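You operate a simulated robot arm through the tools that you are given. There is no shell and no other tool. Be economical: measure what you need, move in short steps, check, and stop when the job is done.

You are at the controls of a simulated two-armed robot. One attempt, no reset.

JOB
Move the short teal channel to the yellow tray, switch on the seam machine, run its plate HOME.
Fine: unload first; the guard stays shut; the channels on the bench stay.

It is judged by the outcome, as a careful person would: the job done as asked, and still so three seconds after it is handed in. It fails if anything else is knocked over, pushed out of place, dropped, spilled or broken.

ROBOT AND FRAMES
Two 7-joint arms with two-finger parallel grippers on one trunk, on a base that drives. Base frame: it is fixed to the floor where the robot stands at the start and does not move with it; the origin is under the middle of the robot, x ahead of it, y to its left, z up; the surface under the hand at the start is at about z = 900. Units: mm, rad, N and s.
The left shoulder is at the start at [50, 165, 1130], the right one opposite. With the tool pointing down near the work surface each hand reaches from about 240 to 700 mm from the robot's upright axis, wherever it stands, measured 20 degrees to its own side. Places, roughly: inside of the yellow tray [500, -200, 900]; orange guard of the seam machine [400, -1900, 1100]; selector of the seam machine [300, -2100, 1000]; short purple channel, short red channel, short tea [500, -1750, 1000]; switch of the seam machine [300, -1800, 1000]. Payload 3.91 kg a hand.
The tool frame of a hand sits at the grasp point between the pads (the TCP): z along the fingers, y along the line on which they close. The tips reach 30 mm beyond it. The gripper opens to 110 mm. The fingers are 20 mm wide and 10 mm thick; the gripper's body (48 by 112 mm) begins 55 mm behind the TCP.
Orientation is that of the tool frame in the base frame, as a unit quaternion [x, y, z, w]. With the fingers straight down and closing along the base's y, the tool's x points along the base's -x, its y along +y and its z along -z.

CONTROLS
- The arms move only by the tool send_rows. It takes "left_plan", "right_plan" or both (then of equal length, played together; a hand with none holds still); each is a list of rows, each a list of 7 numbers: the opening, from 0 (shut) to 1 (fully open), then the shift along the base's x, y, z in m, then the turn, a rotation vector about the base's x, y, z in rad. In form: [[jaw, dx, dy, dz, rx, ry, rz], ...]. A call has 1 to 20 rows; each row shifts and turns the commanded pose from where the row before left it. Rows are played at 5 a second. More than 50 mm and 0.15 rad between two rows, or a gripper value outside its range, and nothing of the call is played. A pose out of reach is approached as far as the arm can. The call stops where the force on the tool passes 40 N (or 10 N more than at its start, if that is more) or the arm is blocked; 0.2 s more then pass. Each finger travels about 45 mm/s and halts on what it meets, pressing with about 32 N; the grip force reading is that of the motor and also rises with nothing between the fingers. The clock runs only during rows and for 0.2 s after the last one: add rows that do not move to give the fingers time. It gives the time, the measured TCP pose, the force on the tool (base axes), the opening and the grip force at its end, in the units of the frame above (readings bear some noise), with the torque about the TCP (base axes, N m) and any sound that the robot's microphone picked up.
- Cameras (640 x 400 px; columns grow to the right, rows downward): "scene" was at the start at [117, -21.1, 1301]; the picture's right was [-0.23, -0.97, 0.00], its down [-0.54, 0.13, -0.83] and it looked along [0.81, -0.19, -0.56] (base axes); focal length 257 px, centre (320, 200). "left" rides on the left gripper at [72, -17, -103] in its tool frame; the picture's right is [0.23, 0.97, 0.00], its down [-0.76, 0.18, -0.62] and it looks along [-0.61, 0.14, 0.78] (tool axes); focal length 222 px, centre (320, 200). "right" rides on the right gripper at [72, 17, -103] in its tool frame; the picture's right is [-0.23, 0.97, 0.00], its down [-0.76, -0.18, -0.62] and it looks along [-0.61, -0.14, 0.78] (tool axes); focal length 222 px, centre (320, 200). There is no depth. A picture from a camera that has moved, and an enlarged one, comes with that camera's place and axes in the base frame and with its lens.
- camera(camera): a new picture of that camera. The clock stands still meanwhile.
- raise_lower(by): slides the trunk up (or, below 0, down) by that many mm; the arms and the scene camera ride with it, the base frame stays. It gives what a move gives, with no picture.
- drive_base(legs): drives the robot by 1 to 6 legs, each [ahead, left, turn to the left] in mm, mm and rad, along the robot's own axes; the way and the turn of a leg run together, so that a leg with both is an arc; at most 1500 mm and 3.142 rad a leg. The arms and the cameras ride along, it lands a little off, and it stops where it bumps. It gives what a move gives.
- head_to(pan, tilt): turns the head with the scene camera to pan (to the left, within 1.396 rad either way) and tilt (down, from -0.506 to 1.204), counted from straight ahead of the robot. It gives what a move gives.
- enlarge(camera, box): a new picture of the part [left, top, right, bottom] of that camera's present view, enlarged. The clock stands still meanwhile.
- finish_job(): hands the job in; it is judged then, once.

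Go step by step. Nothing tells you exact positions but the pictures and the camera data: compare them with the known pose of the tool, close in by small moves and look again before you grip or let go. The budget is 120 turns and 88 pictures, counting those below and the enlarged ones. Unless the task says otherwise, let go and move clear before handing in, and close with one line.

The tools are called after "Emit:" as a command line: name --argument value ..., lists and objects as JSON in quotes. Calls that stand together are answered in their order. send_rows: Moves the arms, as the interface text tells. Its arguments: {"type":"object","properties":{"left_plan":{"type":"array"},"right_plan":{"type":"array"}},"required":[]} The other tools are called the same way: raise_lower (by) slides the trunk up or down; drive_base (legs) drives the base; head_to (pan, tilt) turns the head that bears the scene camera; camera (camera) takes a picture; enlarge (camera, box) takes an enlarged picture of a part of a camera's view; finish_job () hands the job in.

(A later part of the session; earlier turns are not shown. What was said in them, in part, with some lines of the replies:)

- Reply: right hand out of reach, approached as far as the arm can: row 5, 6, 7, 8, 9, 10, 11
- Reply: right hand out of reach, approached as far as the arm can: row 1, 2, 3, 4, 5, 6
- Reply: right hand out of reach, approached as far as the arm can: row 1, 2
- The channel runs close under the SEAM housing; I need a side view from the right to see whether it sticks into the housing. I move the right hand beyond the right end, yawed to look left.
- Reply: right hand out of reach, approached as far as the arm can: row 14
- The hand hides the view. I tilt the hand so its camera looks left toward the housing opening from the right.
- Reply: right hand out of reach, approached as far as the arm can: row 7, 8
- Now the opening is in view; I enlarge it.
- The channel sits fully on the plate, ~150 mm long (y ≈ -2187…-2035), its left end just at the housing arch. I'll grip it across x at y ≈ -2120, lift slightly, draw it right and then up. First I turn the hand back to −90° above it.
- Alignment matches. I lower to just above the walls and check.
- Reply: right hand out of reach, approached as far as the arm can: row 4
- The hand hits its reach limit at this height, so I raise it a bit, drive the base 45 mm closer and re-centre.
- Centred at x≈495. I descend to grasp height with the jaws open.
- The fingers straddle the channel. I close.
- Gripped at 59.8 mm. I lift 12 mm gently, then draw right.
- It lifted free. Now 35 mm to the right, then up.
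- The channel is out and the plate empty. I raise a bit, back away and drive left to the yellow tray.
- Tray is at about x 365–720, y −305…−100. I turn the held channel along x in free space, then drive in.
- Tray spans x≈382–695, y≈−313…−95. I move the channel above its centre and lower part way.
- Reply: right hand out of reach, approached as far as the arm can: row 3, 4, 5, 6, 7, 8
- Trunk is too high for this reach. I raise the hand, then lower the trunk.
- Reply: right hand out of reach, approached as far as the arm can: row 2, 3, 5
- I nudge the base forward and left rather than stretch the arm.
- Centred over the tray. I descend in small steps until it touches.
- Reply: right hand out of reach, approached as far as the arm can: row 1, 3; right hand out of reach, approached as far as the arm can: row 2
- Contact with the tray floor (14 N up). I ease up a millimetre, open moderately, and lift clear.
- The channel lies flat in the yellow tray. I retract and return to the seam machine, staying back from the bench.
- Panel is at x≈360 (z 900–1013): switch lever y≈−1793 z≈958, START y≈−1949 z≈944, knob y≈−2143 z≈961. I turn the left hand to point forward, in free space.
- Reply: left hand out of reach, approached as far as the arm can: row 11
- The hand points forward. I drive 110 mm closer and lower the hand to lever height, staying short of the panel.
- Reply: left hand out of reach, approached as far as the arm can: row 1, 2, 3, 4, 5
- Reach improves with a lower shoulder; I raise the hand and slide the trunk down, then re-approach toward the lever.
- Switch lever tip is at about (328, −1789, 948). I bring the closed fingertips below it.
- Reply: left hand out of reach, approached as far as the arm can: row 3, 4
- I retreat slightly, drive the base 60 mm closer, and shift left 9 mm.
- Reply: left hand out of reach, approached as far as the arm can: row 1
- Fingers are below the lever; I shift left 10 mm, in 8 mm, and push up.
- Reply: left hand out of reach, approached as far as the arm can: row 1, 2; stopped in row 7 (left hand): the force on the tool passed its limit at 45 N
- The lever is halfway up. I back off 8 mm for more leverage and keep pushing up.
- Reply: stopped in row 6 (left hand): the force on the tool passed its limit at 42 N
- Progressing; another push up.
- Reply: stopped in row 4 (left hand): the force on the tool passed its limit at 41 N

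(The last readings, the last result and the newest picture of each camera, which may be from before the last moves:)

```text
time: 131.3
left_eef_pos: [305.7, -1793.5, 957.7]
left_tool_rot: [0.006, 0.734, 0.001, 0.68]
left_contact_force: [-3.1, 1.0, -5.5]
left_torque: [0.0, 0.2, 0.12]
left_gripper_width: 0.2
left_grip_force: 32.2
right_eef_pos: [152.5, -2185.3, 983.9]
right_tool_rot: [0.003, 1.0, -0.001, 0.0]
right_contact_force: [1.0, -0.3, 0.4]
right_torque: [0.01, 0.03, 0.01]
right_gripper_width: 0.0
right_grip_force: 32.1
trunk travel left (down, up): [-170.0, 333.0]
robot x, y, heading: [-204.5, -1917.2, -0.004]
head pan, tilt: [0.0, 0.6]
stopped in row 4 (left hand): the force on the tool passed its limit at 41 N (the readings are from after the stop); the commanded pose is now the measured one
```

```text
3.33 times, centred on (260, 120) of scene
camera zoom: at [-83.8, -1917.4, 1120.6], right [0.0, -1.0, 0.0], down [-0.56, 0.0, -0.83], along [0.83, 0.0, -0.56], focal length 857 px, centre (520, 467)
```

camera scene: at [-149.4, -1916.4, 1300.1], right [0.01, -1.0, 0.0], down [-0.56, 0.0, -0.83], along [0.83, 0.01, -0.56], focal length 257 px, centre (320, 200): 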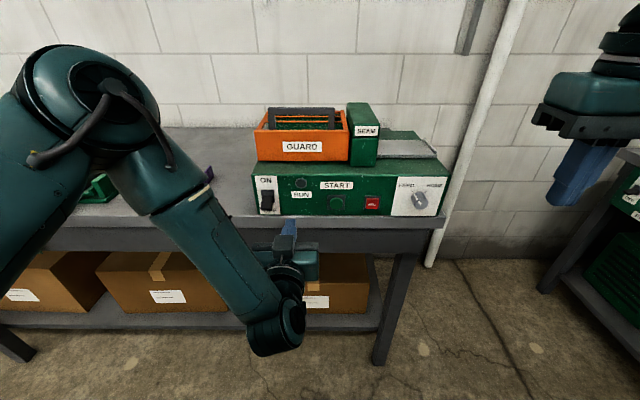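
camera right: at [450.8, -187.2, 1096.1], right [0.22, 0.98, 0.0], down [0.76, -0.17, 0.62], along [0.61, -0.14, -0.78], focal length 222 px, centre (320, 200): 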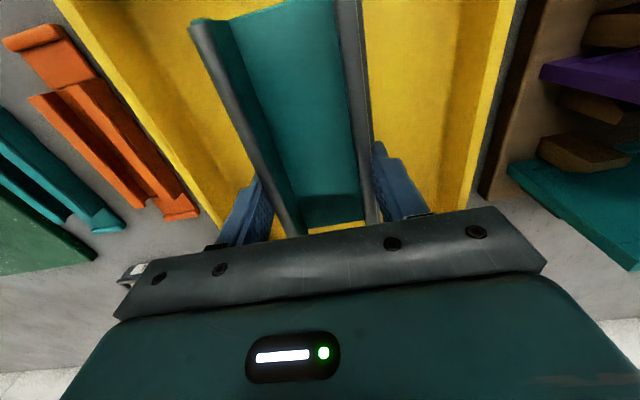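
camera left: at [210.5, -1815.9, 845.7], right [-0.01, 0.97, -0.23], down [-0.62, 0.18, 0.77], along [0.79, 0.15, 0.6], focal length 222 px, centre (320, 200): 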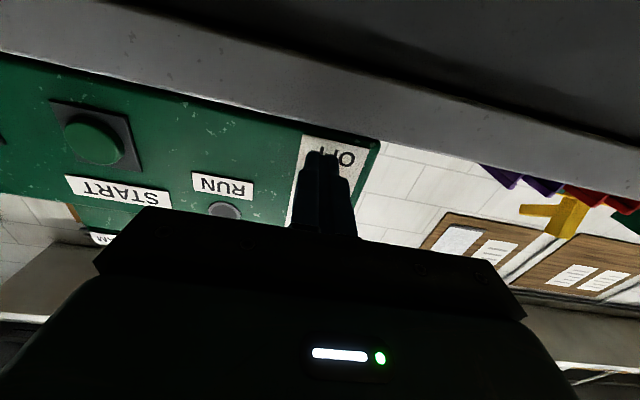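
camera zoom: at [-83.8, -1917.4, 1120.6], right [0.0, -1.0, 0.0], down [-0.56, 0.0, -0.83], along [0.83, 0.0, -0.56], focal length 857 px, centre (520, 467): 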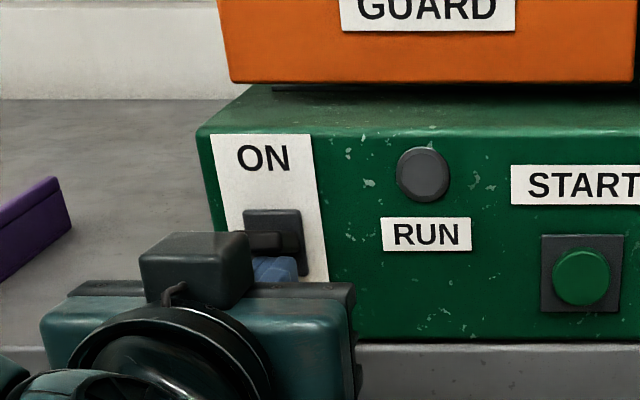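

The lever is past horizontal. I back out a few mm, straighten the hand, and push again.

Emit:
send_rows --left_plan '[[0, -0.003, 0.002, -0.001, 0, -0.04, 0], [0, -0.002, 0, 0.003, 0, -0.035, 0], [0, 0, 0, 0.004, 0, 0, 0], [0, 0, 0, 0.004, 0, 0, 0], [0, 0, 0, 0.004, 0, 0, 0], [0, 0, 0, 0.004, 0, 0, 0], [0, 0, 0, 0.004, 0, 0, 0], [0, 0, 0, 0.004, 0, 0, 0], [0, 0, 0, 0, 0, 0, 0]]'

Emit:
enlarge --camera "scene" --box '[200, 60, 320, 180]'

```text
time: 132.3
left_eef_pos: [299.0, -1790.1, 959.5]
left_tool_rot: [0.009, 0.717, 0.003, 0.697]
left_contact_force: [-4.1, 0.5, -6.3]
left_torque: [0.02, 0.15, 0.1]
left_gripper_width: 0.0
left_grip_force: 32.3
right_eef_pos: [152.2, -2186.1, 982.3]
right_tool_rot: [0.003, 1.0, 0.0, 0.001]
right_contact_force: [-0.6, -0.5, 0.3]
right_torque: [0.01, -0.02, -0.02]
right_gripper_width: 0.1
right_grip_force: 31.5
trunk travel left (down, up): [-170.0, 333.0]
robot x, y, heading: [-203.5, -1916.7, -0.004]
head pan, tilt: [0.0, 0.6]
stopped in row 5 (left hand): the force on the tool passed its limit at 42 N (the readings are from after the stop); the commanded pose is now the measured one
```

```text
3.33 times, centred on (260, 120) of scene
camera zoom: at [-83.9, -1917.4, 1120.6], right [0.0, -1.0, 0.0], down [-0.56, 0.0, -0.83], along [0.83, 0.0, -0.56], focal length 857 px, centre (520, 467)
```

zoom: 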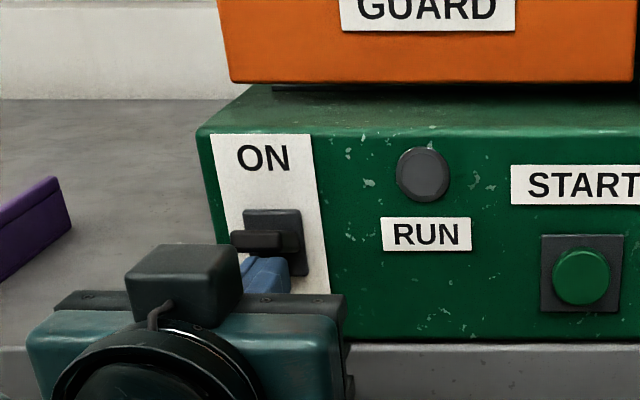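

The lever tip is now ~20 mm above its pivot — symmetric to OFF, so likely at its ON stop. I back off and look from below.

Emit:
send_rows --left_plan '[[0, 0, 0, -0.008, 0, 0, 0], [0, -0.03, 0, -0.005, 0, -0.03, 0], [0, -0.04, 0, 0, 0, 0, 0], [0, -0.03, 0.02, 0, 0, 0, 0], [0, 0, 0.03, 0, 0, 0, 0], [0, 0, 0, 0, 0, 0, 0]]'

Emit:
camera --camera "left"

Emit:
enlarge --camera "scene" --box '[200, 20, 440, 170]'

```text
time: 133.8
left_eef_pos: [250.5, -1769.5, 948.5]
left_tool_rot: [0.007, 0.704, 0.004, 0.71]
left_contact_force: [0.6, 0.0, -0.4]
left_torque: [0.0, 0.01, -0.02]
left_gripper_width: 0.2
left_grip_force: 31.8
left hand out of reach, approached as far as the arm can: row 3, 4, 5
right_eef_pos: [151.1, -2186.5, 982.2]
right_tool_rot: [0.003, 1.0, 0.0, 0.0]
right_contact_force: [0.1, 0.2, 0.1]
right_torque: [0.01, -0.01, 0.0]
right_gripper_width: 0.0
right_grip_force: 31.8
trunk travel left (down, up): [-170.0, 333.0]
robot x, y, heading: [-202.3, -1916.1, -0.0]
head pan, tilt: [0.0, 0.6]
```

```text
30 pictures are left
camera left: at [147.3, -1784.8, 873.6], right [0.01, 0.98, -0.21], down [-0.63, 0.17, 0.76], along [0.78, 0.13, 0.61], focal length 222 px, centre (320, 200)
```

left: 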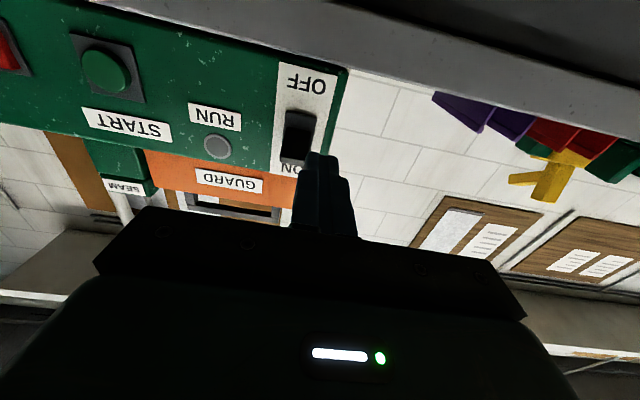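

```text
2.67 times, centred on (320, 95) of scene
camera zoom: at [-84.1, -1917.6, 1120.1], right [0.0, -1.0, 0.0], down [-0.56, 0.0, -0.83], along [0.83, 0.0, -0.56], focal length 685 px, centre (320, 480)
```

zoom: 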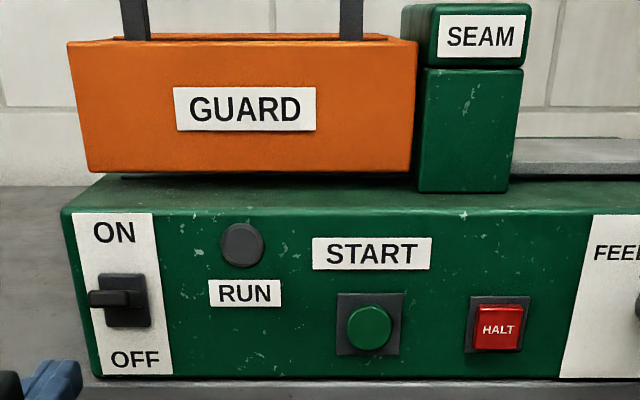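

The lever points to ON and stays. Next the selector: I turn the right hand to point forward, jaws open.

Emit:
send_rows --right_plan '[[0, 0.006, 0.004, 0.003, 0, -0.1428, 0], [0, 0.006, 0.004, 0.003, 0, -0.1428, 0], [0.3, 0.006, 0.004, 0.003, 0, -0.1428, 0], [0.6, 0.006, 0.004, 0.003, 0, -0.1428, 0], [0.6, 0.006, 0.004, 0.003, 0, -0.1428, 0], [0.6, 0.006, 0.004, 0, 0, -0.1428, 0], [0.6, 0.006, 0.004, 0, 0, -0.1428, 0], [0.6, 0.006, 0.004, 0, 0, -0.1428, 0], [0.6, 0.006, 0.004, 0, 0, -0.1428, 0], [0.6, 0.006, 0.004, 0, 0, -0.1428, 0], [0.6, 0.006, 0, 0, 0, -0.1428, 0], [0.6, 0, 0, 0, 0, 0, 0]]'

Emit:
camera --camera "right"

```text
time: 136.3
left_eef_pos: [250.3, -1769.6, 948.1]
left_tool_rot: [0.006, 0.705, 0.004, 0.709]
left_contact_force: [0.2, 1.1, 0.7]
left_torque: [0.0, 0.01, -0.04]
left_gripper_width: 0.2
left_grip_force: 31.8
right_eef_pos: [255.1, -2147.7, 1016.4]
right_tool_rot: [0.001, 0.707, 0.002, 0.708]
right_contact_force: [1.0, 0.5, 0.2]
right_torque: [0.0, -0.01, 0.03]
right_gripper_width: 66.0
right_grip_force: 0.1
right hand out of reach, approached as far as the arm can: row 8, 9, 10, 11
trunk travel left (down, up): [-170.0, 333.0]
robot x, y, heading: [-205.5, -1916.0, -0.003]
head pan, tilt: [0.0, 0.6]
```

```text
28 pictures are left
camera right: at [152.0, -2130.0, 943.1], right [0.0, 0.97, 0.23], down [-0.62, -0.18, 0.76], along [0.78, -0.15, 0.61], focal length 222 px, centre (320, 200)
```

right: 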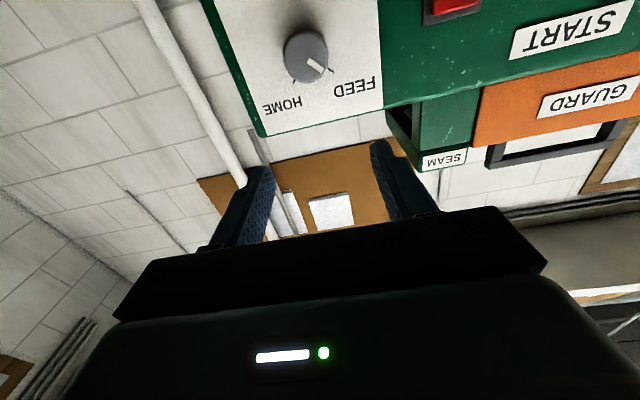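

The knob axis is at y≈−2146.5, z≈960. I lower to that height, pre-turn the wrist −0.6 rad, and move to just in front of the knob.

Emit:
send_rows --right_plan '[[0.6, 0, 0, -0.02, -0.12, 0, 0], [0.6, 0, 0, -0.02, -0.12, 0, 0], [0.6, 0, 0, -0.016, -0.12, 0, 0], [0.6, 0.01, 0, 0, -0.12, 0, 0], [0.6, 0.02, 0, 0, -0.12, 0, 0], [0.6, 0, 0, 0, 0, 0, 0]]'

Emit:
camera --camera "right"

```text
time: 137.8
left_eef_pos: [249.5, -1768.8, 947.2]
left_tool_rot: [0.006, 0.705, 0.003, 0.709]
left_contact_force: [-0.1, -0.1, -0.5]
left_torque: [0.03, 0.0, 0.02]
left_gripper_width: 0.0
left_grip_force: 31.6
right_eef_pos: [287.0, -2127.2, 1002.5]
right_tool_rot: [-0.196, 0.691, -0.164, 0.676]
right_contact_force: [0.5, -0.2, -0.1]
right_torque: [0.01, -0.04, 0.0]
right_gripper_width: 65.9
right_grip_force: 0.1
right hand out of reach, approached as far as the arm can: row 1, 2, 3
trunk travel left (down, up): [-170.0, 333.0]
robot x, y, heading: [-204.0, -1917.1, -0.001]
head pan, tilt: [0.0, 0.6]
```

```text
27 pictures are left
camera right: at [181.9, -2151.7, 934.7], right [-0.04, 0.96, -0.28], down [-0.61, 0.2, 0.77], along [0.79, 0.2, 0.57], focal length 222 px, centre (320, 200)
```

right: 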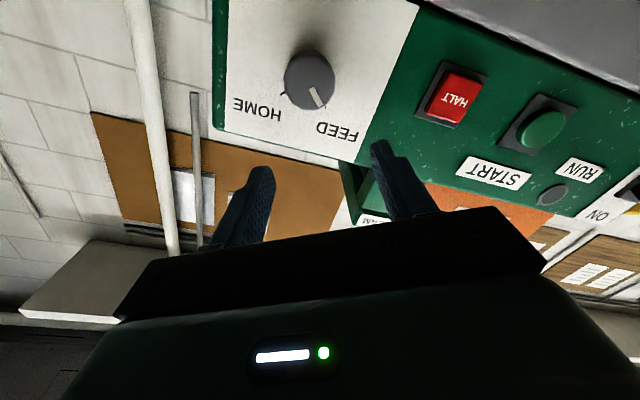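

Emit:
send_rows --right_plan '[[0.6, 0.005, -0.01, -0.015, 0, 0, 0], [0.6, 0.005, -0.009, -0.015, 0, 0, 0], [0.6, 0, 0, -0.012, 0, 0, 0], [0.6, 0, 0, 0, 0, 0, 0]]'

```text
time: 138.8
left_eef_pos: [250.0, -1768.9, 947.2]
left_tool_rot: [0.008, 0.704, 0.003, 0.71]
left_contact_force: [-1.4, 0.5, 0.3]
left_torque: [0.0, -0.01, 0.0]
left_gripper_width: 0.0
left_grip_force: 32.2
right_eef_pos: [290.5, -2146.0, 1003.9]
right_tool_rot: [-0.194, 0.691, -0.164, 0.676]
right_contact_force: [-0.3, 0.2, -0.4]
right_torque: [0.01, 0.02, -0.01]
right_gripper_width: 66.0
right_grip_force: 0.1
right hand out of reach, approached as far as the arm can: row 1, 2, 3
trunk travel left (down, up): [-170.0, 333.0]
robot x, y, heading: [-204.5, -1917.1, -0.004]
head pan, tilt: [0.0, 0.6]
```

The right hand can't go lower at this trunk height; I raise the left hand and lower the trunk 43 mm.

Emit:
send_rows --left_plan '[[0, 0, 0, 0.03, 0, 0, 0], [0, 0, 0, 0.03, 0, 0, 0], [0, 0, 0, 0, 0, 0, 0]]'

Emit:
raise_lower --by -43

Emit:
camera --camera "right"

```text
time: 139.6
left_eef_pos: [251.1, -1770.1, 1005.2]
left_tool_rot: [0.008, 0.703, 0.003, 0.711]
left_contact_force: [0.6, 0.2, 0.0]
left_torque: [0.0, -0.01, -0.01]
left_gripper_width: 0.0
left_grip_force: 32.4
right_eef_pos: [289.7, -2146.6, 1004.4]
right_tool_rot: [-0.195, 0.691, -0.164, 0.676]
right_contact_force: [0.4, 0.3, 0.4]
right_torque: [0.04, -0.02, 0.02]
right_gripper_width: 65.9
right_grip_force: 0.0
trunk travel left (down, up): [-170.0, 333.0]
robot x, y, heading: [-201.0, -1917.0, 0.004]
head pan, tilt: [0.0, 0.6]
```

```text
time: 140.4
left_eef_pos: [251.8, -1769.1, 962.2]
left_tool_rot: [0.007, 0.704, 0.003, 0.71]
left_contact_force: [-0.5, -0.8, 0.2]
left_torque: [-0.02, 0.0, -0.02]
left_gripper_width: 0.2
left_grip_force: 32.1
right_eef_pos: [290.3, -2147.8, 961.5]
right_tool_rot: [-0.195, 0.691, -0.163, 0.676]
right_contact_force: [0.8, -0.7, -0.6]
right_torque: [-0.02, 0.01, -0.05]
right_gripper_width: 65.8
right_grip_force: 0.2
trunk travel left (down, up): [-127.0, 376.0]
robot x, y, heading: [-203.0, -1913.2, -0.006]
head pan, tilt: [0.0, 0.6]
```

```text
26 pictures are left
camera right: at [186.2, -2171.0, 892.4], right [-0.04, 0.96, -0.28], down [-0.61, 0.2, 0.77], along [0.79, 0.2, 0.57], focal length 222 px, centre (320, 200)
```

right: 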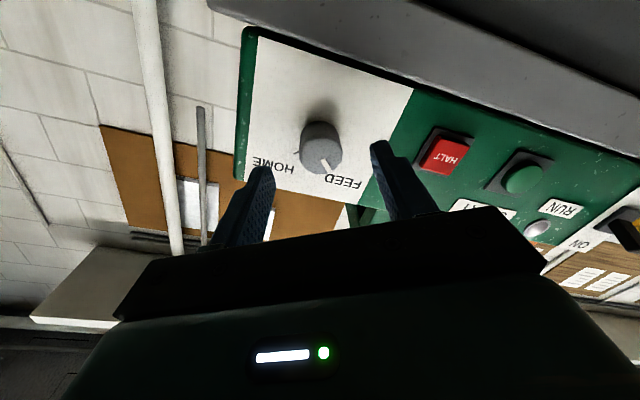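

Knob is centred ahead. I advance around it with jaws open.

Emit:
send_rows --right_plan '[[0.6, 0.015, 0.001, 0, 0, -0.03, -0.035], [0.6, 0.015, 0.001, 0, 0, 0, 0], [0.6, 0.01, 0, 0, 0, 0, 0], [0.6, 0.008, 0, 0, 0, 0, 0], [0.6, 0, 0, 0, 0, 0, 0]]'

Emit:
camera --camera "right"

Emit:
camera --camera "scene"

```text
time: 141.6
left_eef_pos: [249.0, -1769.6, 963.3]
left_tool_rot: [0.008, 0.703, 0.002, 0.711]
left_contact_force: [0.0, 0.2, -0.2]
left_torque: [0.03, 0.04, 0.0]
left_gripper_width: 0.1
left_grip_force: 31.8
right_eef_pos: [332.0, -2144.8, 980.8]
right_tool_rot: [-0.18, 0.687, -0.178, 0.681]
right_contact_force: [-31.7, -2.7, -10.5]
right_torque: [0.13, -0.52, -0.96]
right_gripper_width: 64.6
right_grip_force: 0.1
right hand out of reach, approached as far as the arm can: row 1, 3
trunk travel left (down, up): [-127.0, 376.0]
robot x, y, heading: [-206.5, -1920.2, -0.001]
head pan, tilt: [0.0, 0.6]
```

```text
25 pictures are left
camera right: at [228.7, -2166.4, 909.6], right [0.0, 0.96, -0.28], down [-0.62, 0.22, 0.76], along [0.79, 0.18, 0.59], focal length 222 px, centre (320, 200)
```

right: 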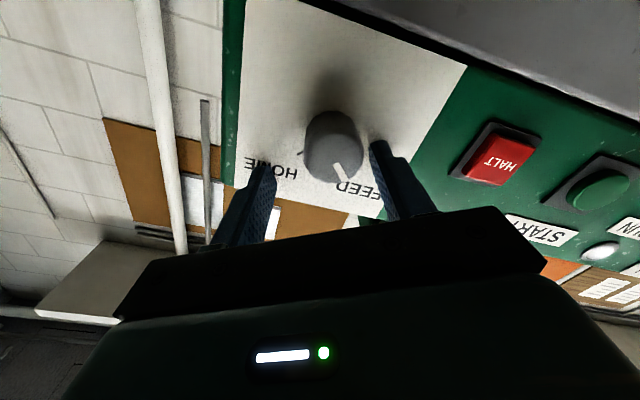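

```text
24 pictures are left
camera scene: at [-86.5, -1918.3, 1077.2], right [0.0, -1.0, 0.0], down [-0.56, 0.0, -0.83], along [0.83, 0.0, -0.56], focal length 257 px, centre (320, 200)
```

scene: 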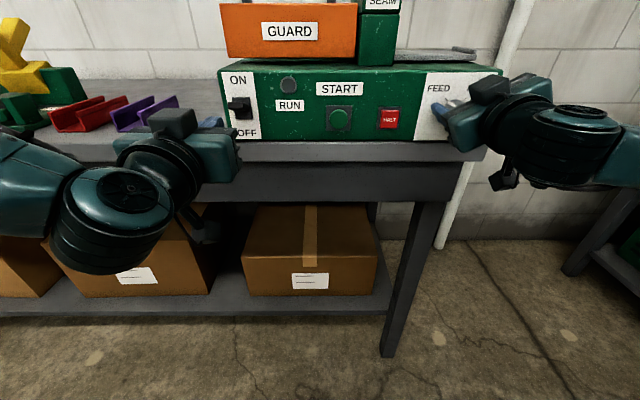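

The fingertip touched the panel (x≈362) and the hand rode 20 mm high. I retreat, lower the trunk 45 mm, and correct height.

Emit:
send_rows --right_plan '[[0.6, -0.02, 0, 0, 0, 0, 0], [0.6, -0.015, 0, 0, 0, 0, 0], [0.6, 0, 0, 0, 0, 0, 0]]' --left_plan '[[0, 0, 0, 0.025, 0, 0, 0], [0, 0, 0, 0.025, 0, 0, 0], [0, 0, 0, 0, 0, 0, 0]]'

Emit:
raise_lower --by -45

```text
time: 142.4
left_eef_pos: [254.3, -1770.3, 1013.1]
left_tool_rot: [0.009, 0.704, 0.002, 0.711]
left_contact_force: [0.5, -0.3, -0.2]
left_torque: [-0.01, 0.02, 0.01]
left_gripper_width: 0.1
left_grip_force: 32.2
right_eef_pos: [300.4, -2144.8, 980.0]
right_tool_rot: [-0.179, 0.684, -0.179, 0.683]
right_contact_force: [-0.3, 0.5, 0.5]
right_torque: [0.02, 0.02, -0.03]
right_gripper_width: 66.3
right_grip_force: 0.1
trunk travel left (down, up): [-127.0, 376.0]
robot x, y, heading: [-205.4, -1914.4, 0.003]
head pan, tilt: [0.0, 0.6]
```

```text
time: 143.3
left_eef_pos: [253.4, -1770.5, 968.3]
left_tool_rot: [0.008, 0.703, 0.002, 0.711]
left_contact_force: [0.4, -0.3, 0.0]
left_torque: [0.02, -0.01, 0.02]
left_gripper_width: 0.1
left_grip_force: 32.0
right_eef_pos: [299.1, -2145.9, 935.0]
right_tool_rot: [-0.18, 0.684, -0.178, 0.684]
right_contact_force: [0.1, 0.1, -0.2]
right_torque: [-0.02, 0.02, 0.0]
right_gripper_width: 66.0
right_grip_force: 0.2
trunk travel left (down, up): [-82.0, 421.0]
robot x, y, heading: [-204.5, -1914.1, -0.001]
head pan, tilt: [0.0, 0.6]
```

Emit:
send_rows --right_plan '[[0.6, 0, 0, 0.012, 0, 0, 0], [0.6, 0, 0, 0.011, 0, 0, 0], [0.6, 0, 0, 0, 0, 0, 0]]'

Emit:
camera --camera "right"

```text
time: 144.1
left_eef_pos: [254.5, -1769.8, 967.8]
left_tool_rot: [0.008, 0.703, 0.002, 0.711]
left_contact_force: [-0.6, -0.2, -0.8]
left_torque: [0.01, 0.0, 0.01]
left_gripper_width: 0.0
left_grip_force: 32.6
right_eef_pos: [299.1, -2144.8, 959.3]
right_tool_rot: [-0.18, 0.684, -0.179, 0.684]
right_contact_force: [-0.1, 0.9, 0.2]
right_torque: [0.01, -0.02, -0.01]
right_gripper_width: 66.2
right_grip_force: 0.1
trunk travel left (down, up): [-82.0, 421.0]
robot x, y, heading: [-203.5, -1916.7, -0.003]
head pan, tilt: [0.0, 0.6]
```

```text
23 pictures are left
camera right: at [196.3, -2165.5, 886.4], right [0.0, 0.96, -0.28], down [-0.62, 0.22, 0.75], along [0.78, 0.17, 0.6], focal length 222 px, centre (320, 200)
```

right: 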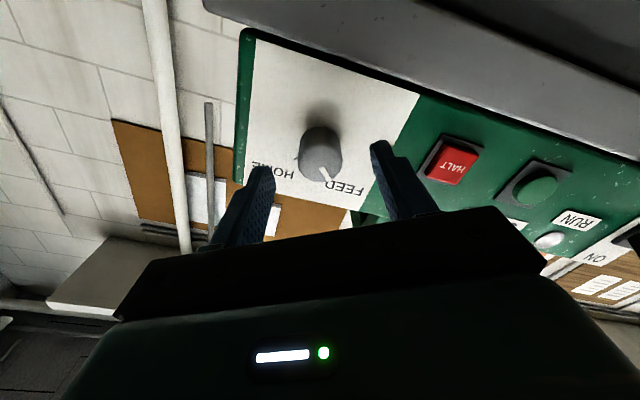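

Knob axis ≈ (y −2145, z 955). I advance to straddle it, then close.

Emit:
send_rows --right_plan '[[0.6, 0.01, 0, -0.003, 0, 0, 0], [0.6, 0.01, 0, 0, 0, 0, 0], [0.6, 0.006, 0, 0, 0, 0, 0], [0.6, 0, 0, 0, 0, 0, 0]]'

Emit:
camera --camera "right"

```text
time: 145.1
left_eef_pos: [254.0, -1769.6, 968.1]
left_tool_rot: [0.008, 0.703, 0.002, 0.711]
left_contact_force: [-0.7, 0.3, -0.6]
left_torque: [0.0, 0.02, -0.01]
left_gripper_width: 0.1
left_grip_force: 31.7
right_eef_pos: [325.6, -2145.9, 955.2]
right_tool_rot: [-0.18, 0.684, -0.179, 0.684]
right_contact_force: [0.5, 0.1, -1.0]
right_torque: [0.0, 0.02, 0.0]
right_gripper_width: 66.1
right_grip_force: 0.0
trunk travel left (down, up): [-82.0, 421.0]
robot x, y, heading: [-202.9, -1917.3, -0.002]
head pan, tilt: [0.0, 0.6]
```

```text
22 pictures are left
camera right: at [222.4, -2166.2, 883.3], right [0.0, 0.96, -0.28], down [-0.62, 0.22, 0.75], along [0.78, 0.17, 0.6], focal length 222 px, centre (320, 200)
```

right: 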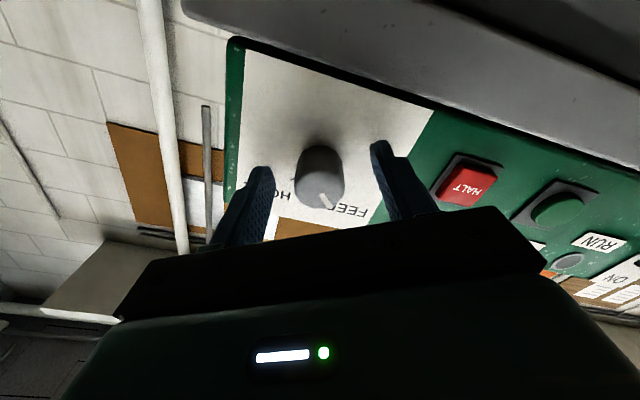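

Emit:
send_rows --right_plan '[[0.45, 0, 0, 0, 0, 0, 0], [0.3, 0, 0, 0, 0, 0, 0], [0.2, 0, 0, 0, 0, 0, 0], [0.1, 0, 0, 0, 0, 0, 0], [0.1, 0, 0, 0, 0, 0, 0]]'

```text
time: 146.3
left_eef_pos: [253.0, -1771.5, 968.4]
left_tool_rot: [0.008, 0.704, 0.002, 0.711]
left_contact_force: [-0.6, -0.3, -0.1]
left_torque: [0.0, 0.0, -0.02]
left_gripper_width: 0.0
left_grip_force: 31.9
right_eef_pos: [324.6, -2146.6, 955.6]
right_tool_rot: [-0.179, 0.684, -0.179, 0.684]
right_contact_force: [2.1, -5.8, 5.4]
right_torque: [0.06, -0.01, -0.32]
right_gripper_width: 31.3
right_grip_force: 45.0
trunk travel left (down, up): [-82.0, 421.0]
robot x, y, heading: [-206.3, -1915.6, -0.004]
head pan, tilt: [0.0, 0.6]
```

Knob gripped (31 mm). I turn it clockwise by ~1.26 rad.

Emit:
send_rows --right_plan '[[0.1, 0, 0, 0, 0.14, 0, 0], [0.1, 0, 0, 0, 0.14, 0, 0], [0.1, 0, 0, 0, 0.14, 0, 0], [0.1, 0, 0, 0, 0.14, 0, 0], [0.1, 0, 0, 0, 0.14, 0, 0], [0.1, 0, 0, 0, 0.14, 0, 0], [0.1, 0, 0, 0, 0.14, 0, 0], [0.1, 0, 0, 0, 0.14, 0, 0], [0.1, 0, 0, 0, 0.14, 0, 0], [0.1, 0, 0, 0, 0, 0, 0]]'

Emit:
camera --camera "right"

```text
time: 148.5
left_eef_pos: [254.0, -1767.7, 968.2]
left_tool_rot: [0.006, 0.704, 0.001, 0.71]
left_contact_force: [0.1, -1.0, -0.3]
left_torque: [0.03, 0.05, 0.01]
left_gripper_width: 0.1
left_grip_force: 32.2
right_eef_pos: [324.3, -2141.1, 955.3]
right_tool_rot: [0.253, 0.659, 0.261, 0.658]
right_contact_force: [1.0, 24.9, 1.5]
right_torque: [-0.11, -0.62, 0.29]
right_gripper_width: 31.4
right_grip_force: 45.2
trunk travel left (down, up): [-82.0, 421.0]
robot x, y, heading: [-203.2, -1916.1, -0.001]
head pan, tilt: [0.0, 0.6]
```

```text
21 pictures are left
camera right: at [221.8, -2080.5, 913.8], right [-0.01, 0.56, 0.83], down [-0.62, -0.65, 0.44], along [0.79, -0.51, 0.35], focal length 222 px, centre (320, 200)
```

right: 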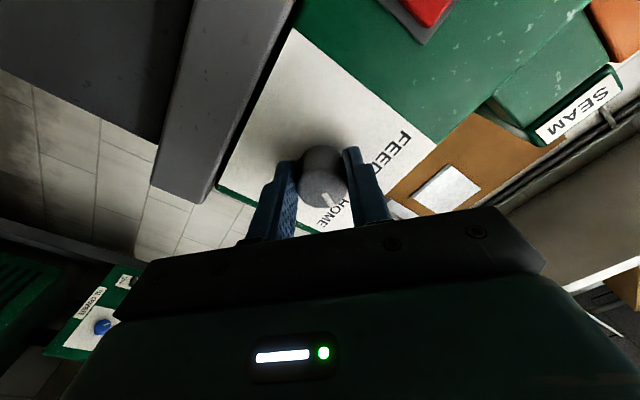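

Emit:
enlarge --camera "right" --box '[260, 110, 420, 240]'

```text
3.08 times, centred on (340, 175) of right
camera zoom: at [221.8, -2080.5, 913.8], right [-0.01, 0.56, 0.83], down [-0.62, -0.65, 0.44], along [0.79, -0.51, 0.35], focal length 684 px, centre (258, 277)
```

zoom: 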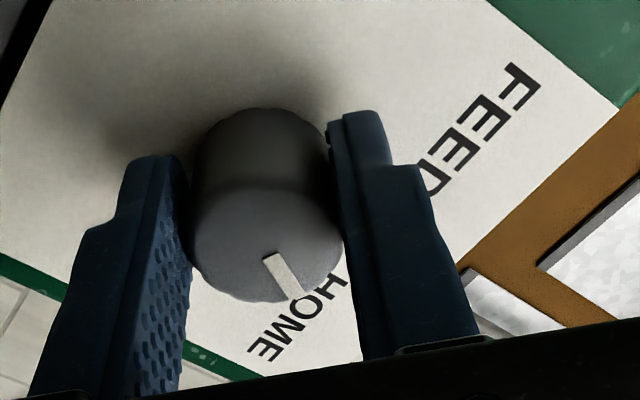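

Pointer is at ~+28°, HOME mark ~+37°. I relieve the side load and turn a bit more.

Emit:
send_rows --right_plan '[[0.1, 0, -0.002, 0, 0.07, 0, 0], [0.1, 0, -0.001, 0, 0.07, 0, 0], [0.1, 0, 0, 0, 0.04, 0, 0], [0.1, 0, 0, 0, 0, 0, 0]]'

Emit:
enlarge --camera "right" --box '[260, 110, 420, 240]'

```text
time: 149.6
left_eef_pos: [255.3, -1768.1, 967.7]
left_tool_rot: [0.008, 0.704, 0.003, 0.711]
left_contact_force: [-0.1, 0.7, -0.3]
left_torque: [0.0, -0.01, -0.03]
left_gripper_width: 0.2
left_grip_force: 32.0
right_eef_pos: [325.5, -2142.3, 957.7]
right_tool_rot: [0.307, 0.635, 0.322, 0.632]
right_contact_force: [7.0, 6.5, 3.8]
right_torque: [-0.05, 0.28, 0.97]
right_gripper_width: 31.2
right_grip_force: 45.0
trunk travel left (down, up): [-82.0, 421.0]
robot x, y, heading: [-201.0, -1913.8, -0.005]
head pan, tilt: [0.0, 0.6]
stopped in row 4 (right hand): the force on the tool passed its limit at 40 N (the readings are from after the stop); the commanded pose is now the measured one
```

```text
3.08 times, centred on (340, 175) of right
camera zoom: at [220.9, -2076.5, 926.8], right [-0.01, 0.41, 0.91], down [-0.61, -0.73, 0.31], along [0.79, -0.55, 0.26], focal length 684 px, centre (258, 277)
```

zoom: 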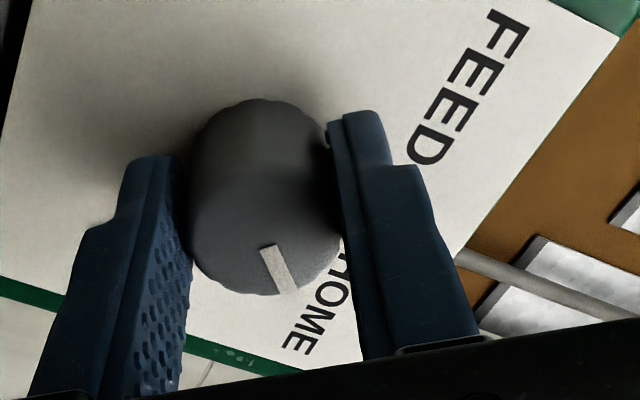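

The pointer is now about at the HOME mark. I release and back off to check.

Emit:
send_rows --right_plan '[[0.4, 0, 0, 0, 0, 0, 0], [0.6, 0, 0, 0, 0, 0, 0], [0.6, 0, 0, 0, 0, 0, 0], [0.6, -0.02, 0, 0, 0, 0, 0], [0.6, -0.02, 0, 0, 0, 0, 0], [0.6, 0, 0, 0, 0, 0, 0]]'

Emit:
enlarge --camera "right" --box '[220, 50, 420, 210]'

Emit:
camera --camera "scene"

```text
time: 151.0
left_eef_pos: [254.6, -1770.7, 966.9]
left_tool_rot: [0.009, 0.704, 0.002, 0.711]
left_contact_force: [-0.4, -0.6, 0.1]
left_torque: [0.0, 0.02, 0.01]
left_gripper_width: 0.0
left_grip_force: 31.9
right_eef_pos: [284.8, -2145.1, 957.2]
right_tool_rot: [0.309, 0.634, 0.323, 0.631]
right_contact_force: [0.0, -0.2, -0.2]
right_torque: [0.02, 0.01, 0.03]
right_gripper_width: 65.8
right_grip_force: 0.0
trunk travel left (down, up): [-82.0, 421.0]
robot x, y, heading: [-202.9, -1916.7, 0.006]
head pan, tilt: [0.0, 0.6]
```

```text
2.50 times, centred on (320, 130) of right
camera zoom: at [181.2, -2079.2, 925.7], right [-0.01, 0.4, 0.91], down [-0.61, -0.73, 0.31], along [0.79, -0.56, 0.25], focal length 555 px, centre (320, 375)
```

zoom: 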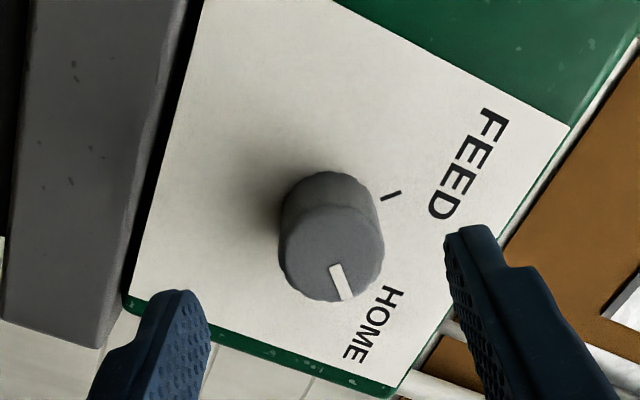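

```text
17 pictures are left
camera scene: at [-83.9, -1917.4, 1032.1], right [0.0, -1.0, 0.0], down [-0.56, 0.0, -0.83], along [0.83, 0.0, -0.56], focal length 257 px, centre (320, 200)
```

scene: 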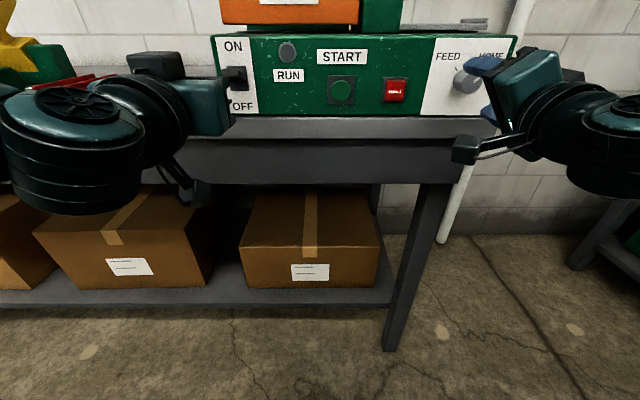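

The selector points to HOME. Now START at about (350, −1951, 946): I bring the right hand, closed, in front of it.

Emit:
send_rows --right_plan '[[0.3, 0, 0.03, -0.002, -0.1, 0, 0], [0, 0, 0.03, -0.002, -0.14, 0, 0], [0, 0, 0.03, -0.002, -0.14, 0, 0], [0, 0, 0.03, -0.002, -0.14, 0, 0], [0, 0, 0.03, -0.002, -0.14, 0, 0], [0, 0, 0.03, 0, -0.14, 0, 0], [0, 0, 0.014, 0, -0.13, 0, 0], [0, 0, 0, 0, 0, 0, 0]]'

Emit:
camera --camera "right"

```text
time: 152.8
left_eef_pos: [253.8, -1769.5, 968.4]
left_tool_rot: [0.007, 0.704, 0.002, 0.71]
left_contact_force: [0.1, -0.2, 0.4]
left_torque: [-0.01, -0.01, 0.02]
left_gripper_width: 0.0
left_grip_force: 32.3
right_eef_pos: [281.0, -1996.5, 942.8]
right_tool_rot: [0.025, 0.71, 0.037, 0.703]
right_contact_force: [-0.7, 0.6, -0.1]
right_torque: [0.0, 0.02, 0.03]
right_gripper_width: 0.0
right_grip_force: 32.3
right hand out of reach, approached as far as the arm can: row 6, 7
trunk travel left (down, up): [-82.0, 421.0]
robot x, y, heading: [-201.5, -1914.5, 0.001]
head pan, tilt: [0.0, 0.6]
```

```text
16 pictures are left
camera right: at [176.3, -1974.7, 872.5], right [-0.01, 0.95, 0.31], down [-0.61, -0.25, 0.75], along [0.79, -0.18, 0.58], focal length 222 px, centre (320, 200)
```

right: 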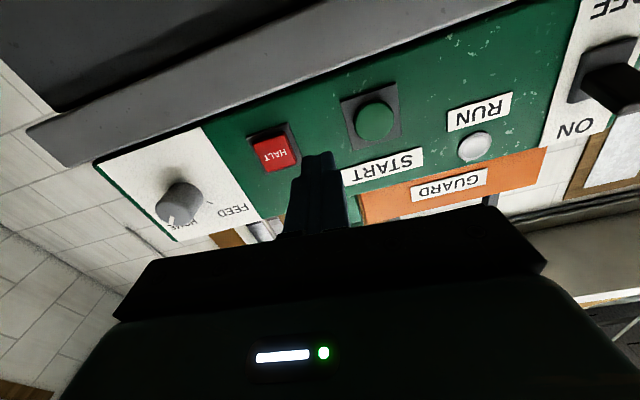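

START button ≈ (345, −1951, 941). I shift the base 45 mm left to line up.

Emit:
drive_base --legs '[[0, 45, 0]]'

Emit:
camera --camera "right"

```text
time: 153.9
left_eef_pos: [254.5, -1724.1, 968.3]
left_tool_rot: [0.008, 0.704, 0.002, 0.71]
left_contact_force: [-0.2, 0.1, -1.2]
left_torque: [0.04, 0.02, -0.01]
left_gripper_width: 0.1
left_grip_force: 32.3
right_eef_pos: [279.8, -1951.1, 942.9]
right_tool_rot: [0.027, 0.71, 0.037, 0.703]
right_contact_force: [-0.9, -0.1, -0.2]
right_torque: [0.0, 0.0, -0.01]
right_gripper_width: 0.0
right_grip_force: 31.4
trunk travel left (down, up): [-82.0, 421.0]
robot x, y, heading: [-201.8, -1867.9, 0.0]
head pan, tilt: [0.0, 0.6]
```

```text
15 pictures are left
camera right: at [176.2, -1929.3, 872.6], right [-0.01, 0.95, 0.31], down [-0.61, -0.25, 0.75], along [0.79, -0.18, 0.58], focal length 222 px, centre (320, 200)
```

right: 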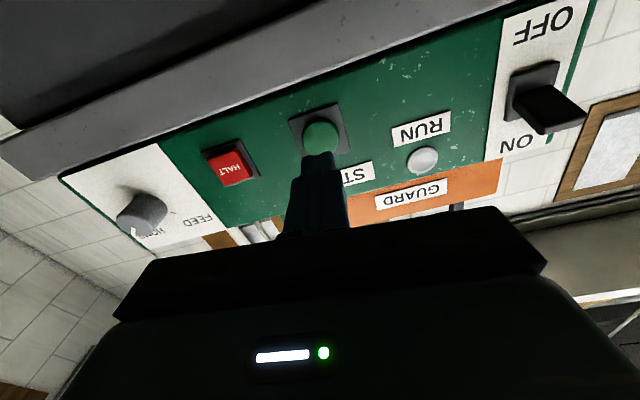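

Aligned. I press forward in small steps.

Emit:
send_rows --right_plan '[[0, 0.01, 0.001, -0.004, 0, 0, 0], [0, 0.01, 0.001, 0, 0, 0, 0], [0, 0.006, 0, 0, 0, 0, 0], [0, 0.005, 0, 0, 0, 0, 0], [0, 0.005, 0, 0, 0, 0, 0], [0, 0.005, 0, 0, 0, 0, 0]]'

Emit:
camera --camera "scene"

```text
time: 155.3
left_eef_pos: [255.1, -1723.8, 968.0]
left_tool_rot: [0.008, 0.704, 0.001, 0.71]
left_contact_force: [0.1, 0.5, 0.1]
left_torque: [0.02, 0.04, 0.01]
left_gripper_width: 0.1
left_grip_force: 32.2
right_eef_pos: [320.0, -1953.5, 938.6]
right_tool_rot: [0.028, 0.71, 0.037, 0.702]
right_contact_force: [-0.2, 0.6, 0.5]
right_torque: [0.01, -0.03, -0.03]
right_gripper_width: 0.1
right_grip_force: 31.9
right hand out of reach, approached as far as the arm can: row 5
trunk travel left (down, up): [-82.0, 421.0]
robot x, y, heading: [-199.8, -1868.8, -0.001]
head pan, tilt: [0.0, 0.6]
```

```text
14 pictures are left
camera scene: at [-83.8, -1871.9, 1032.1], right [0.0, -1.0, 0.0], down [-0.56, 0.0, -0.83], along [0.83, 0.0, -0.56], focal length 257 px, centre (320, 200)
```

scene: 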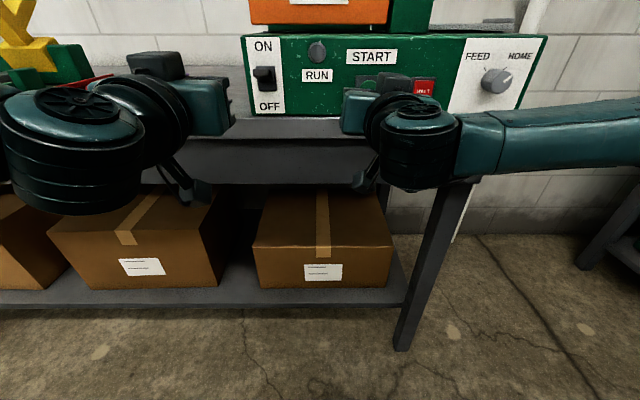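

No contact yet. I continue a few mm.

Emit:
send_rows --right_plan '[[0, 0.004, 0.002, 0, 0, 0, 0], [0, 0.004, 0, 0, 0, 0, 0], [0, 0.004, 0, 0, 0, 0, 0], [0, 0.004, 0, 0, 0, 0, 0], [0, 0, 0, 0, 0, 0, 0]]'

```text
time: 156.3
left_eef_pos: [251.5, -1724.8, 969.1]
left_tool_rot: [0.009, 0.703, 0.003, 0.711]
left_contact_force: [0.3, 0.5, -0.2]
left_torque: [-0.03, 0.0, -0.02]
left_gripper_width: 0.0
left_grip_force: 32.3
right_eef_pos: [329.2, -1953.5, 938.5]
right_tool_rot: [0.022, 0.71, 0.04, 0.702]
right_contact_force: [-17.0, -4.2, 0.1]
right_torque: [0.0, -0.15, -0.15]
right_gripper_width: 0.0
right_grip_force: 32.1
right hand out of reach, approached as far as the arm can: row 1
trunk travel left (down, up): [-82.0, 421.0]
robot x, y, heading: [-205.0, -1871.8, -0.001]
head pan, tilt: [0.0, 0.6]
heard: click
stopped in row 5 (right hand): the force on the tool passed its limit at 44 N (the readings are from after the stop); the commanded pose is now the measured one
```

A click was heard — START pressed. I back off and look at the lamp and plate.

Emit:
send_rows --right_plan '[[0, -0.015, 0, 0, 0, 0, 0], [0, -0.02, 0, 0, 0, 0, 0], [0, -0.01, 0, 0, 0, 0, 0], [0, 0, 0, 0, 0, 0, 0], [0, 0, 0, 0, 0, 0, 0], [0, 0, 0, 0, 0, 0, 0]]'

Emit:
head_to --pan -0.25 --tilt 0.2

Emit:
camera --camera "scene"

```text
time: 157.7
left_eef_pos: [253.0, -1725.4, 967.8]
left_tool_rot: [0.008, 0.703, 0.002, 0.711]
left_contact_force: [0.7, 0.4, 0.5]
left_torque: [0.01, 0.01, -0.01]
left_gripper_width: 0.1
left_grip_force: 31.9
right_eef_pos: [287.0, -1953.6, 937.4]
right_tool_rot: [0.023, 0.712, 0.039, 0.701]
right_contact_force: [-0.1, 0.1, -0.5]
right_torque: [-0.01, -0.01, -0.04]
right_gripper_width: 0.2
right_grip_force: 32.0
trunk travel left (down, up): [-82.0, 421.0]
robot x, y, heading: [-203.9, -1868.5, -0.007]
head pan, tilt: [0.0, 0.6]
```

```text
time: 158.6
left_eef_pos: [253.0, -1724.2, 967.1]
left_tool_rot: [0.009, 0.704, 0.001, 0.711]
left_contact_force: [0.2, 0.4, -0.2]
left_torque: [0.01, 0.0, 0.0]
left_gripper_width: 0.0
left_grip_force: 32.3
right_eef_pos: [286.3, -1953.5, 938.0]
right_tool_rot: [0.023, 0.712, 0.04, 0.701]
right_contact_force: [0.7, -0.2, 0.4]
right_torque: [0.02, 0.01, -0.02]
right_gripper_width: 0.0
right_grip_force: 32.0
trunk travel left (down, up): [-82.0, 421.0]
robot x, y, heading: [-204.5, -1871.3, -0.0]
head pan, tilt: [-0.25, 0.201]
```

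```text
13 pictures are left
camera scene: at [-82.5, -1895.0, 1068.8], right [-0.25, -0.97, 0.0], down [-0.19, 0.05, -0.98], along [0.95, -0.24, -0.2], focal length 257 px, centre (320, 200)
```

scene: 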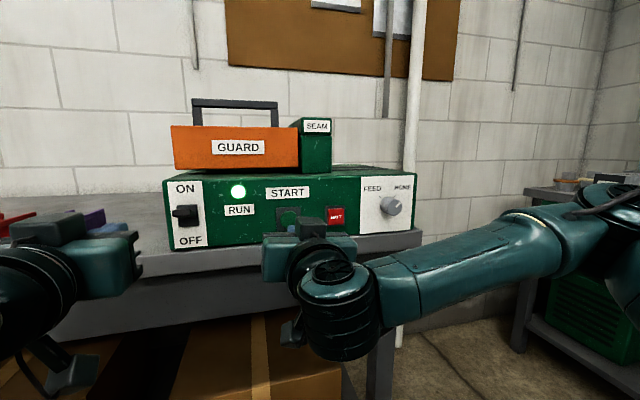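

The RUN lamp is lit and the plate has left the right side. I back away, raise the trunk and check from above.

Emit:
drive_base --legs '[[-200, 0, 0]]'

Emit:
raise_lower --by 350

Emit:
head_to --pan -0.15 --tilt 0.5

Emit:
camera --camera "scene"

```text
time: 160.2
left_eef_pos: [50.3, -1723.7, 969.0]
left_tool_rot: [0.009, 0.704, 0.002, 0.711]
left_contact_force: [-0.8, 0.4, -0.4]
left_torque: [0.03, -0.01, 0.01]
left_gripper_width: 0.0
left_grip_force: 32.4
right_eef_pos: [83.5, -1952.1, 937.7]
right_tool_rot: [0.023, 0.712, 0.04, 0.701]
right_contact_force: [0.0, -0.6, -0.3]
right_torque: [-0.01, -0.02, 0.02]
right_gripper_width: 0.0
right_grip_force: 31.8
trunk travel left (down, up): [-82.0, 421.0]
robot x, y, heading: [-404.5, -1869.8, -0.007]
head pan, tilt: [-0.25, 0.201]
```

```text
time: 163.6
left_eef_pos: [50.2, -1724.3, 1317.5]
left_tool_rot: [0.008, 0.704, 0.001, 0.71]
left_contact_force: [0.4, 0.7, 0.6]
left_torque: [0.01, -0.01, 0.0]
left_gripper_width: 0.1
left_grip_force: 32.0
right_eef_pos: [83.5, -1952.5, 1287.8]
right_tool_rot: [0.022, 0.712, 0.039, 0.701]
right_contact_force: [-0.4, 0.3, -0.3]
right_torque: [-0.03, -0.02, 0.0]
right_gripper_width: 0.0
right_grip_force: 32.0
trunk travel left (down, up): [-432.0, 71.0]
robot x, y, heading: [-405.1, -1870.0, 0.001]
head pan, tilt: [-0.25, 0.201]
```

```text
time: 164.4
left_eef_pos: [50.2, -1724.8, 1317.5]
left_tool_rot: [0.009, 0.704, 0.002, 0.711]
left_contact_force: [0.4, -0.7, -0.7]
left_torque: [0.0, 0.02, -0.01]
left_gripper_width: 0.0
left_grip_force: 31.8
right_eef_pos: [83.9, -1953.5, 1287.4]
right_tool_rot: [0.024, 0.712, 0.039, 0.701]
right_contact_force: [0.6, -0.2, -0.6]
right_torque: [-0.01, 0.01, -0.03]
right_gripper_width: 0.3
right_grip_force: 32.1
trunk travel left (down, up): [-432.0, 71.0]
robot x, y, heading: [-409.0, -1873.9, -0.004]
head pan, tilt: [-0.15, 0.499]
```

```text
12 pictures are left
camera scene: at [-286.3, -1885.2, 1391.2], right [-0.15, -0.99, 0.0], down [-0.47, 0.07, -0.88], along [0.87, -0.13, -0.48], focal length 257 px, centre (320, 200)
```

scene: 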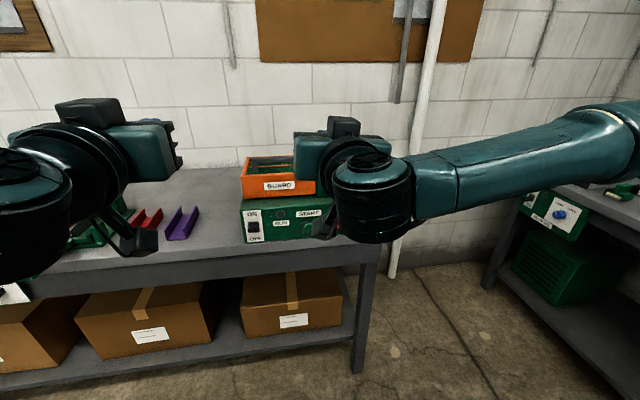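

Emit:
drive_base --legs '[[0, -330, 0]]'

Emit:
head_to --pan 0.15 --tilt 0.55

Emit:
camera --camera "scene"

```text
time: 167.9
left_eef_pos: [50.6, -2045.5, 1317.1]
left_tool_rot: [0.004, 0.704, 0.007, 0.711]
left_contact_force: [-0.3, -1.0, 0.4]
left_torque: [-0.02, -0.03, 0.01]
left_gripper_width: 0.0
left_grip_force: 32.1
right_eef_pos: [86.4, -2272.8, 1287.0]
right_tool_rot: [0.017, 0.712, 0.045, 0.701]
right_contact_force: [-0.6, 0.0, 0.3]
right_torque: [-0.03, 0.01, 0.0]
right_gripper_width: 0.0
right_grip_force: 31.7
trunk travel left (down, up): [-432.0, 71.0]
robot x, y, heading: [-406.5, -2198.0, 0.013]
head pan, tilt: [-0.15, 0.499]
```

```text
time: 168.7
left_eef_pos: [49.4, -2046.3, 1317.8]
left_tool_rot: [0.004, 0.704, 0.007, 0.711]
left_contact_force: [-0.2, 0.0, -0.3]
left_torque: [0.02, 0.01, 0.0]
left_gripper_width: 0.0
left_grip_force: 31.6
right_eef_pos: [87.1, -2273.4, 1287.9]
right_tool_rot: [0.017, 0.712, 0.045, 0.701]
right_contact_force: [-0.3, 0.7, -1.0]
right_torque: [0.03, 0.0, 0.0]
right_gripper_width: 0.1
right_grip_force: 31.8
trunk travel left (down, up): [-432.0, 71.0]
robot x, y, heading: [-404.8, -2201.9, 0.013]
head pan, tilt: [0.15, 0.55]
```

```text
11 pictures are left
camera scene: at [-285.9, -2185.2, 1386.6], right [0.16, -0.99, 0.0], down [-0.52, -0.08, -0.85], along [0.84, 0.14, -0.52], focal length 257 px, centre (320, 200)
```

scene: 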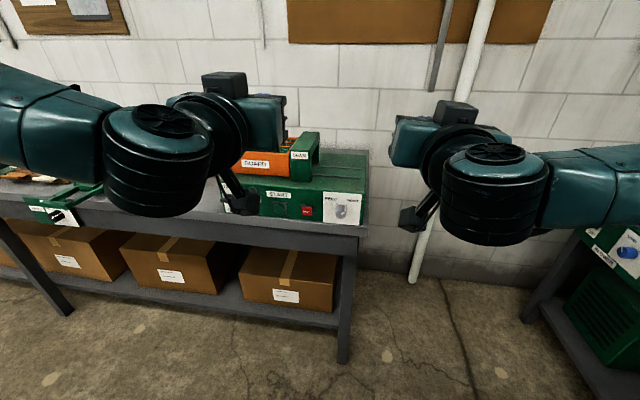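

Emit:
enlarge --camera "scene" --box '[225, 115, 385, 235]'

```text
3.33 times, centred on (305, 175) of scene
camera zoom: at [-285.9, -2185.2, 1386.6], right [0.16, -0.99, 0.0], down [-0.52, -0.08, -0.85], along [0.84, 0.14, -0.52], focal length 857 px, centre (370, 283)
```

zoom: 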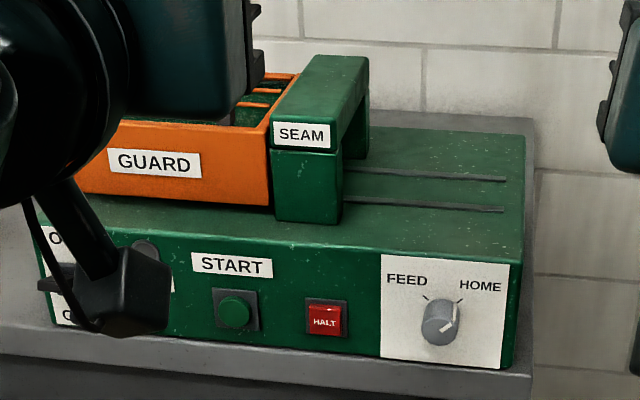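

The plate has left the FEED side and the selector is on HOME. One more view from the left to confirm plate, lamp and guard.

Emit:
drive_base --legs '[[-50, 780, 0]]'

Emit:
head_to --pan -0.45 --tilt 0.5

Emit:
camera --camera "scene"

```text
time: 175.9
left_eef_pos: [-10.0, -1269.4, 1318.8]
left_tool_rot: [0.004, 0.704, 0.006, 0.71]
left_contact_force: [0.6, 0.3, -0.1]
left_torque: [-0.02, 0.02, 0.02]
left_gripper_width: 0.0
left_grip_force: 32.1
right_eef_pos: [27.8, -1496.9, 1288.2]
right_tool_rot: [0.018, 0.712, 0.043, 0.701]
right_contact_force: [0.2, -0.4, 0.5]
right_torque: [-0.02, 0.01, 0.01]
right_gripper_width: 0.1
right_grip_force: 32.3
trunk travel left (down, up): [-432.0, 71.0]
robot x, y, heading: [-467.3, -1417.9, 0.01]
head pan, tilt: [0.15, 0.55]
```

```text
time: 176.9
left_eef_pos: [-8.6, -1268.5, 1317.5]
left_tool_rot: [0.004, 0.704, 0.006, 0.71]
left_contact_force: [-0.3, 0.3, 0.2]
left_torque: [-0.01, -0.03, -0.04]
left_gripper_width: 0.2
left_grip_force: 32.3
right_eef_pos: [27.3, -1497.9, 1287.4]
right_tool_rot: [0.018, 0.712, 0.044, 0.701]
right_contact_force: [0.0, -0.7, 0.9]
right_torque: [0.0, -0.03, -0.03]
right_gripper_width: 0.0
right_grip_force: 31.3
trunk travel left (down, up): [-432.0, 71.0]
robot x, y, heading: [-466.8, -1419.7, 0.011]
head pan, tilt: [-0.45, 0.499]
```

```text
9 pictures are left
camera scene: at [-351.4, -1460.3, 1391.2], right [-0.42, -0.91, 0.0], down [-0.43, 0.2, -0.88], along [0.79, -0.37, -0.48], focal length 257 px, centre (320, 200)
```

scene: 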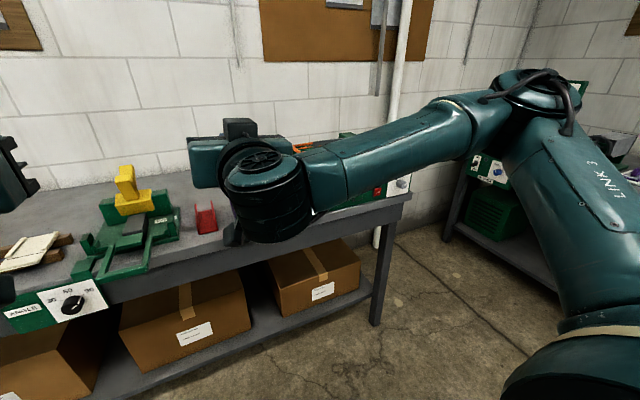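

Emit:
drive_base --legs '[[0, -510, 0]]'

Emit:
head_to --pan 0.0 --tilt 0.5

Emit:
enlarge --camera "scene" --box '[200, 100, 440, 250]'

```text
time: 182.0
left_eef_pos: [-6.0, -1795.4, 1317.9]
left_tool_rot: [0.009, 0.704, 0.0, 0.71]
left_contact_force: [0.2, -0.8, 0.1]
left_torque: [0.02, -0.01, -0.01]
left_gripper_width: 0.0
left_grip_force: 32.2
right_eef_pos: [27.3, -2022.9, 1288.3]
right_tool_rot: [0.024, 0.712, 0.039, 0.701]
right_contact_force: [-1.5, 0.4, 0.0]
right_torque: [-0.03, -0.03, 0.0]
right_gripper_width: 0.0
right_grip_force: 32.1
trunk travel left (down, up): [-432.0, 71.0]
robot x, y, heading: [-464.9, -1940.3, -0.003]
head pan, tilt: [-0.45, 0.499]
```

```text
time: 182.9
left_eef_pos: [-5.5, -1795.8, 1318.1]
left_tool_rot: [0.009, 0.704, 0.001, 0.71]
left_contact_force: [1.2, -0.4, -0.5]
left_torque: [-0.01, 0.02, -0.01]
left_gripper_width: 0.0
left_grip_force: 31.8
right_eef_pos: [27.5, -2023.4, 1286.7]
right_tool_rot: [0.024, 0.712, 0.038, 0.701]
right_contact_force: [0.2, -1.2, 0.1]
right_torque: [0.04, 0.01, -0.02]
right_gripper_width: 0.2
right_grip_force: 32.1
trunk travel left (down, up): [-432.0, 71.0]
robot x, y, heading: [-463.7, -1938.3, -0.004]
head pan, tilt: [0.0, 0.499]
```

```text
2.67 times, centred on (320, 175) of scene
camera zoom: at [-341.5, -1941.7, 1391.2], right [-0.01, -1.0, 0.0], down [-0.48, 0.0, -0.88], along [0.88, -0.01, -0.48], focal length 685 px, centre (320, 267)
```

zoom: 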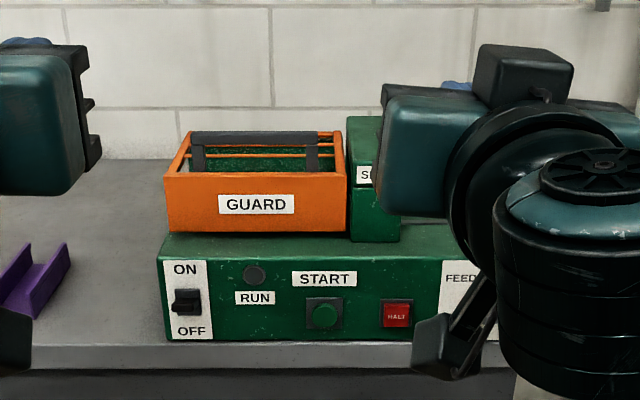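

The RUN lamp is off again after its cycle, the plate has gone in under the shut guard, the switch is ON and the teal channel lies in the yellow tray. Both hands are clear, so I hand in.

Emit:
finish_job

```text
The job is handed in.
```

The short teal channel is in the yellow tray, the seam machine is switched on, and its plate has run HOME. I unloaded first, the guard stayed shut, and I left the bench channels alone. I couldn't see the plate itself under the guard: I'm going by the selector at HOME, the RUN lamp lighting and then going out, and the FEED side being empty.
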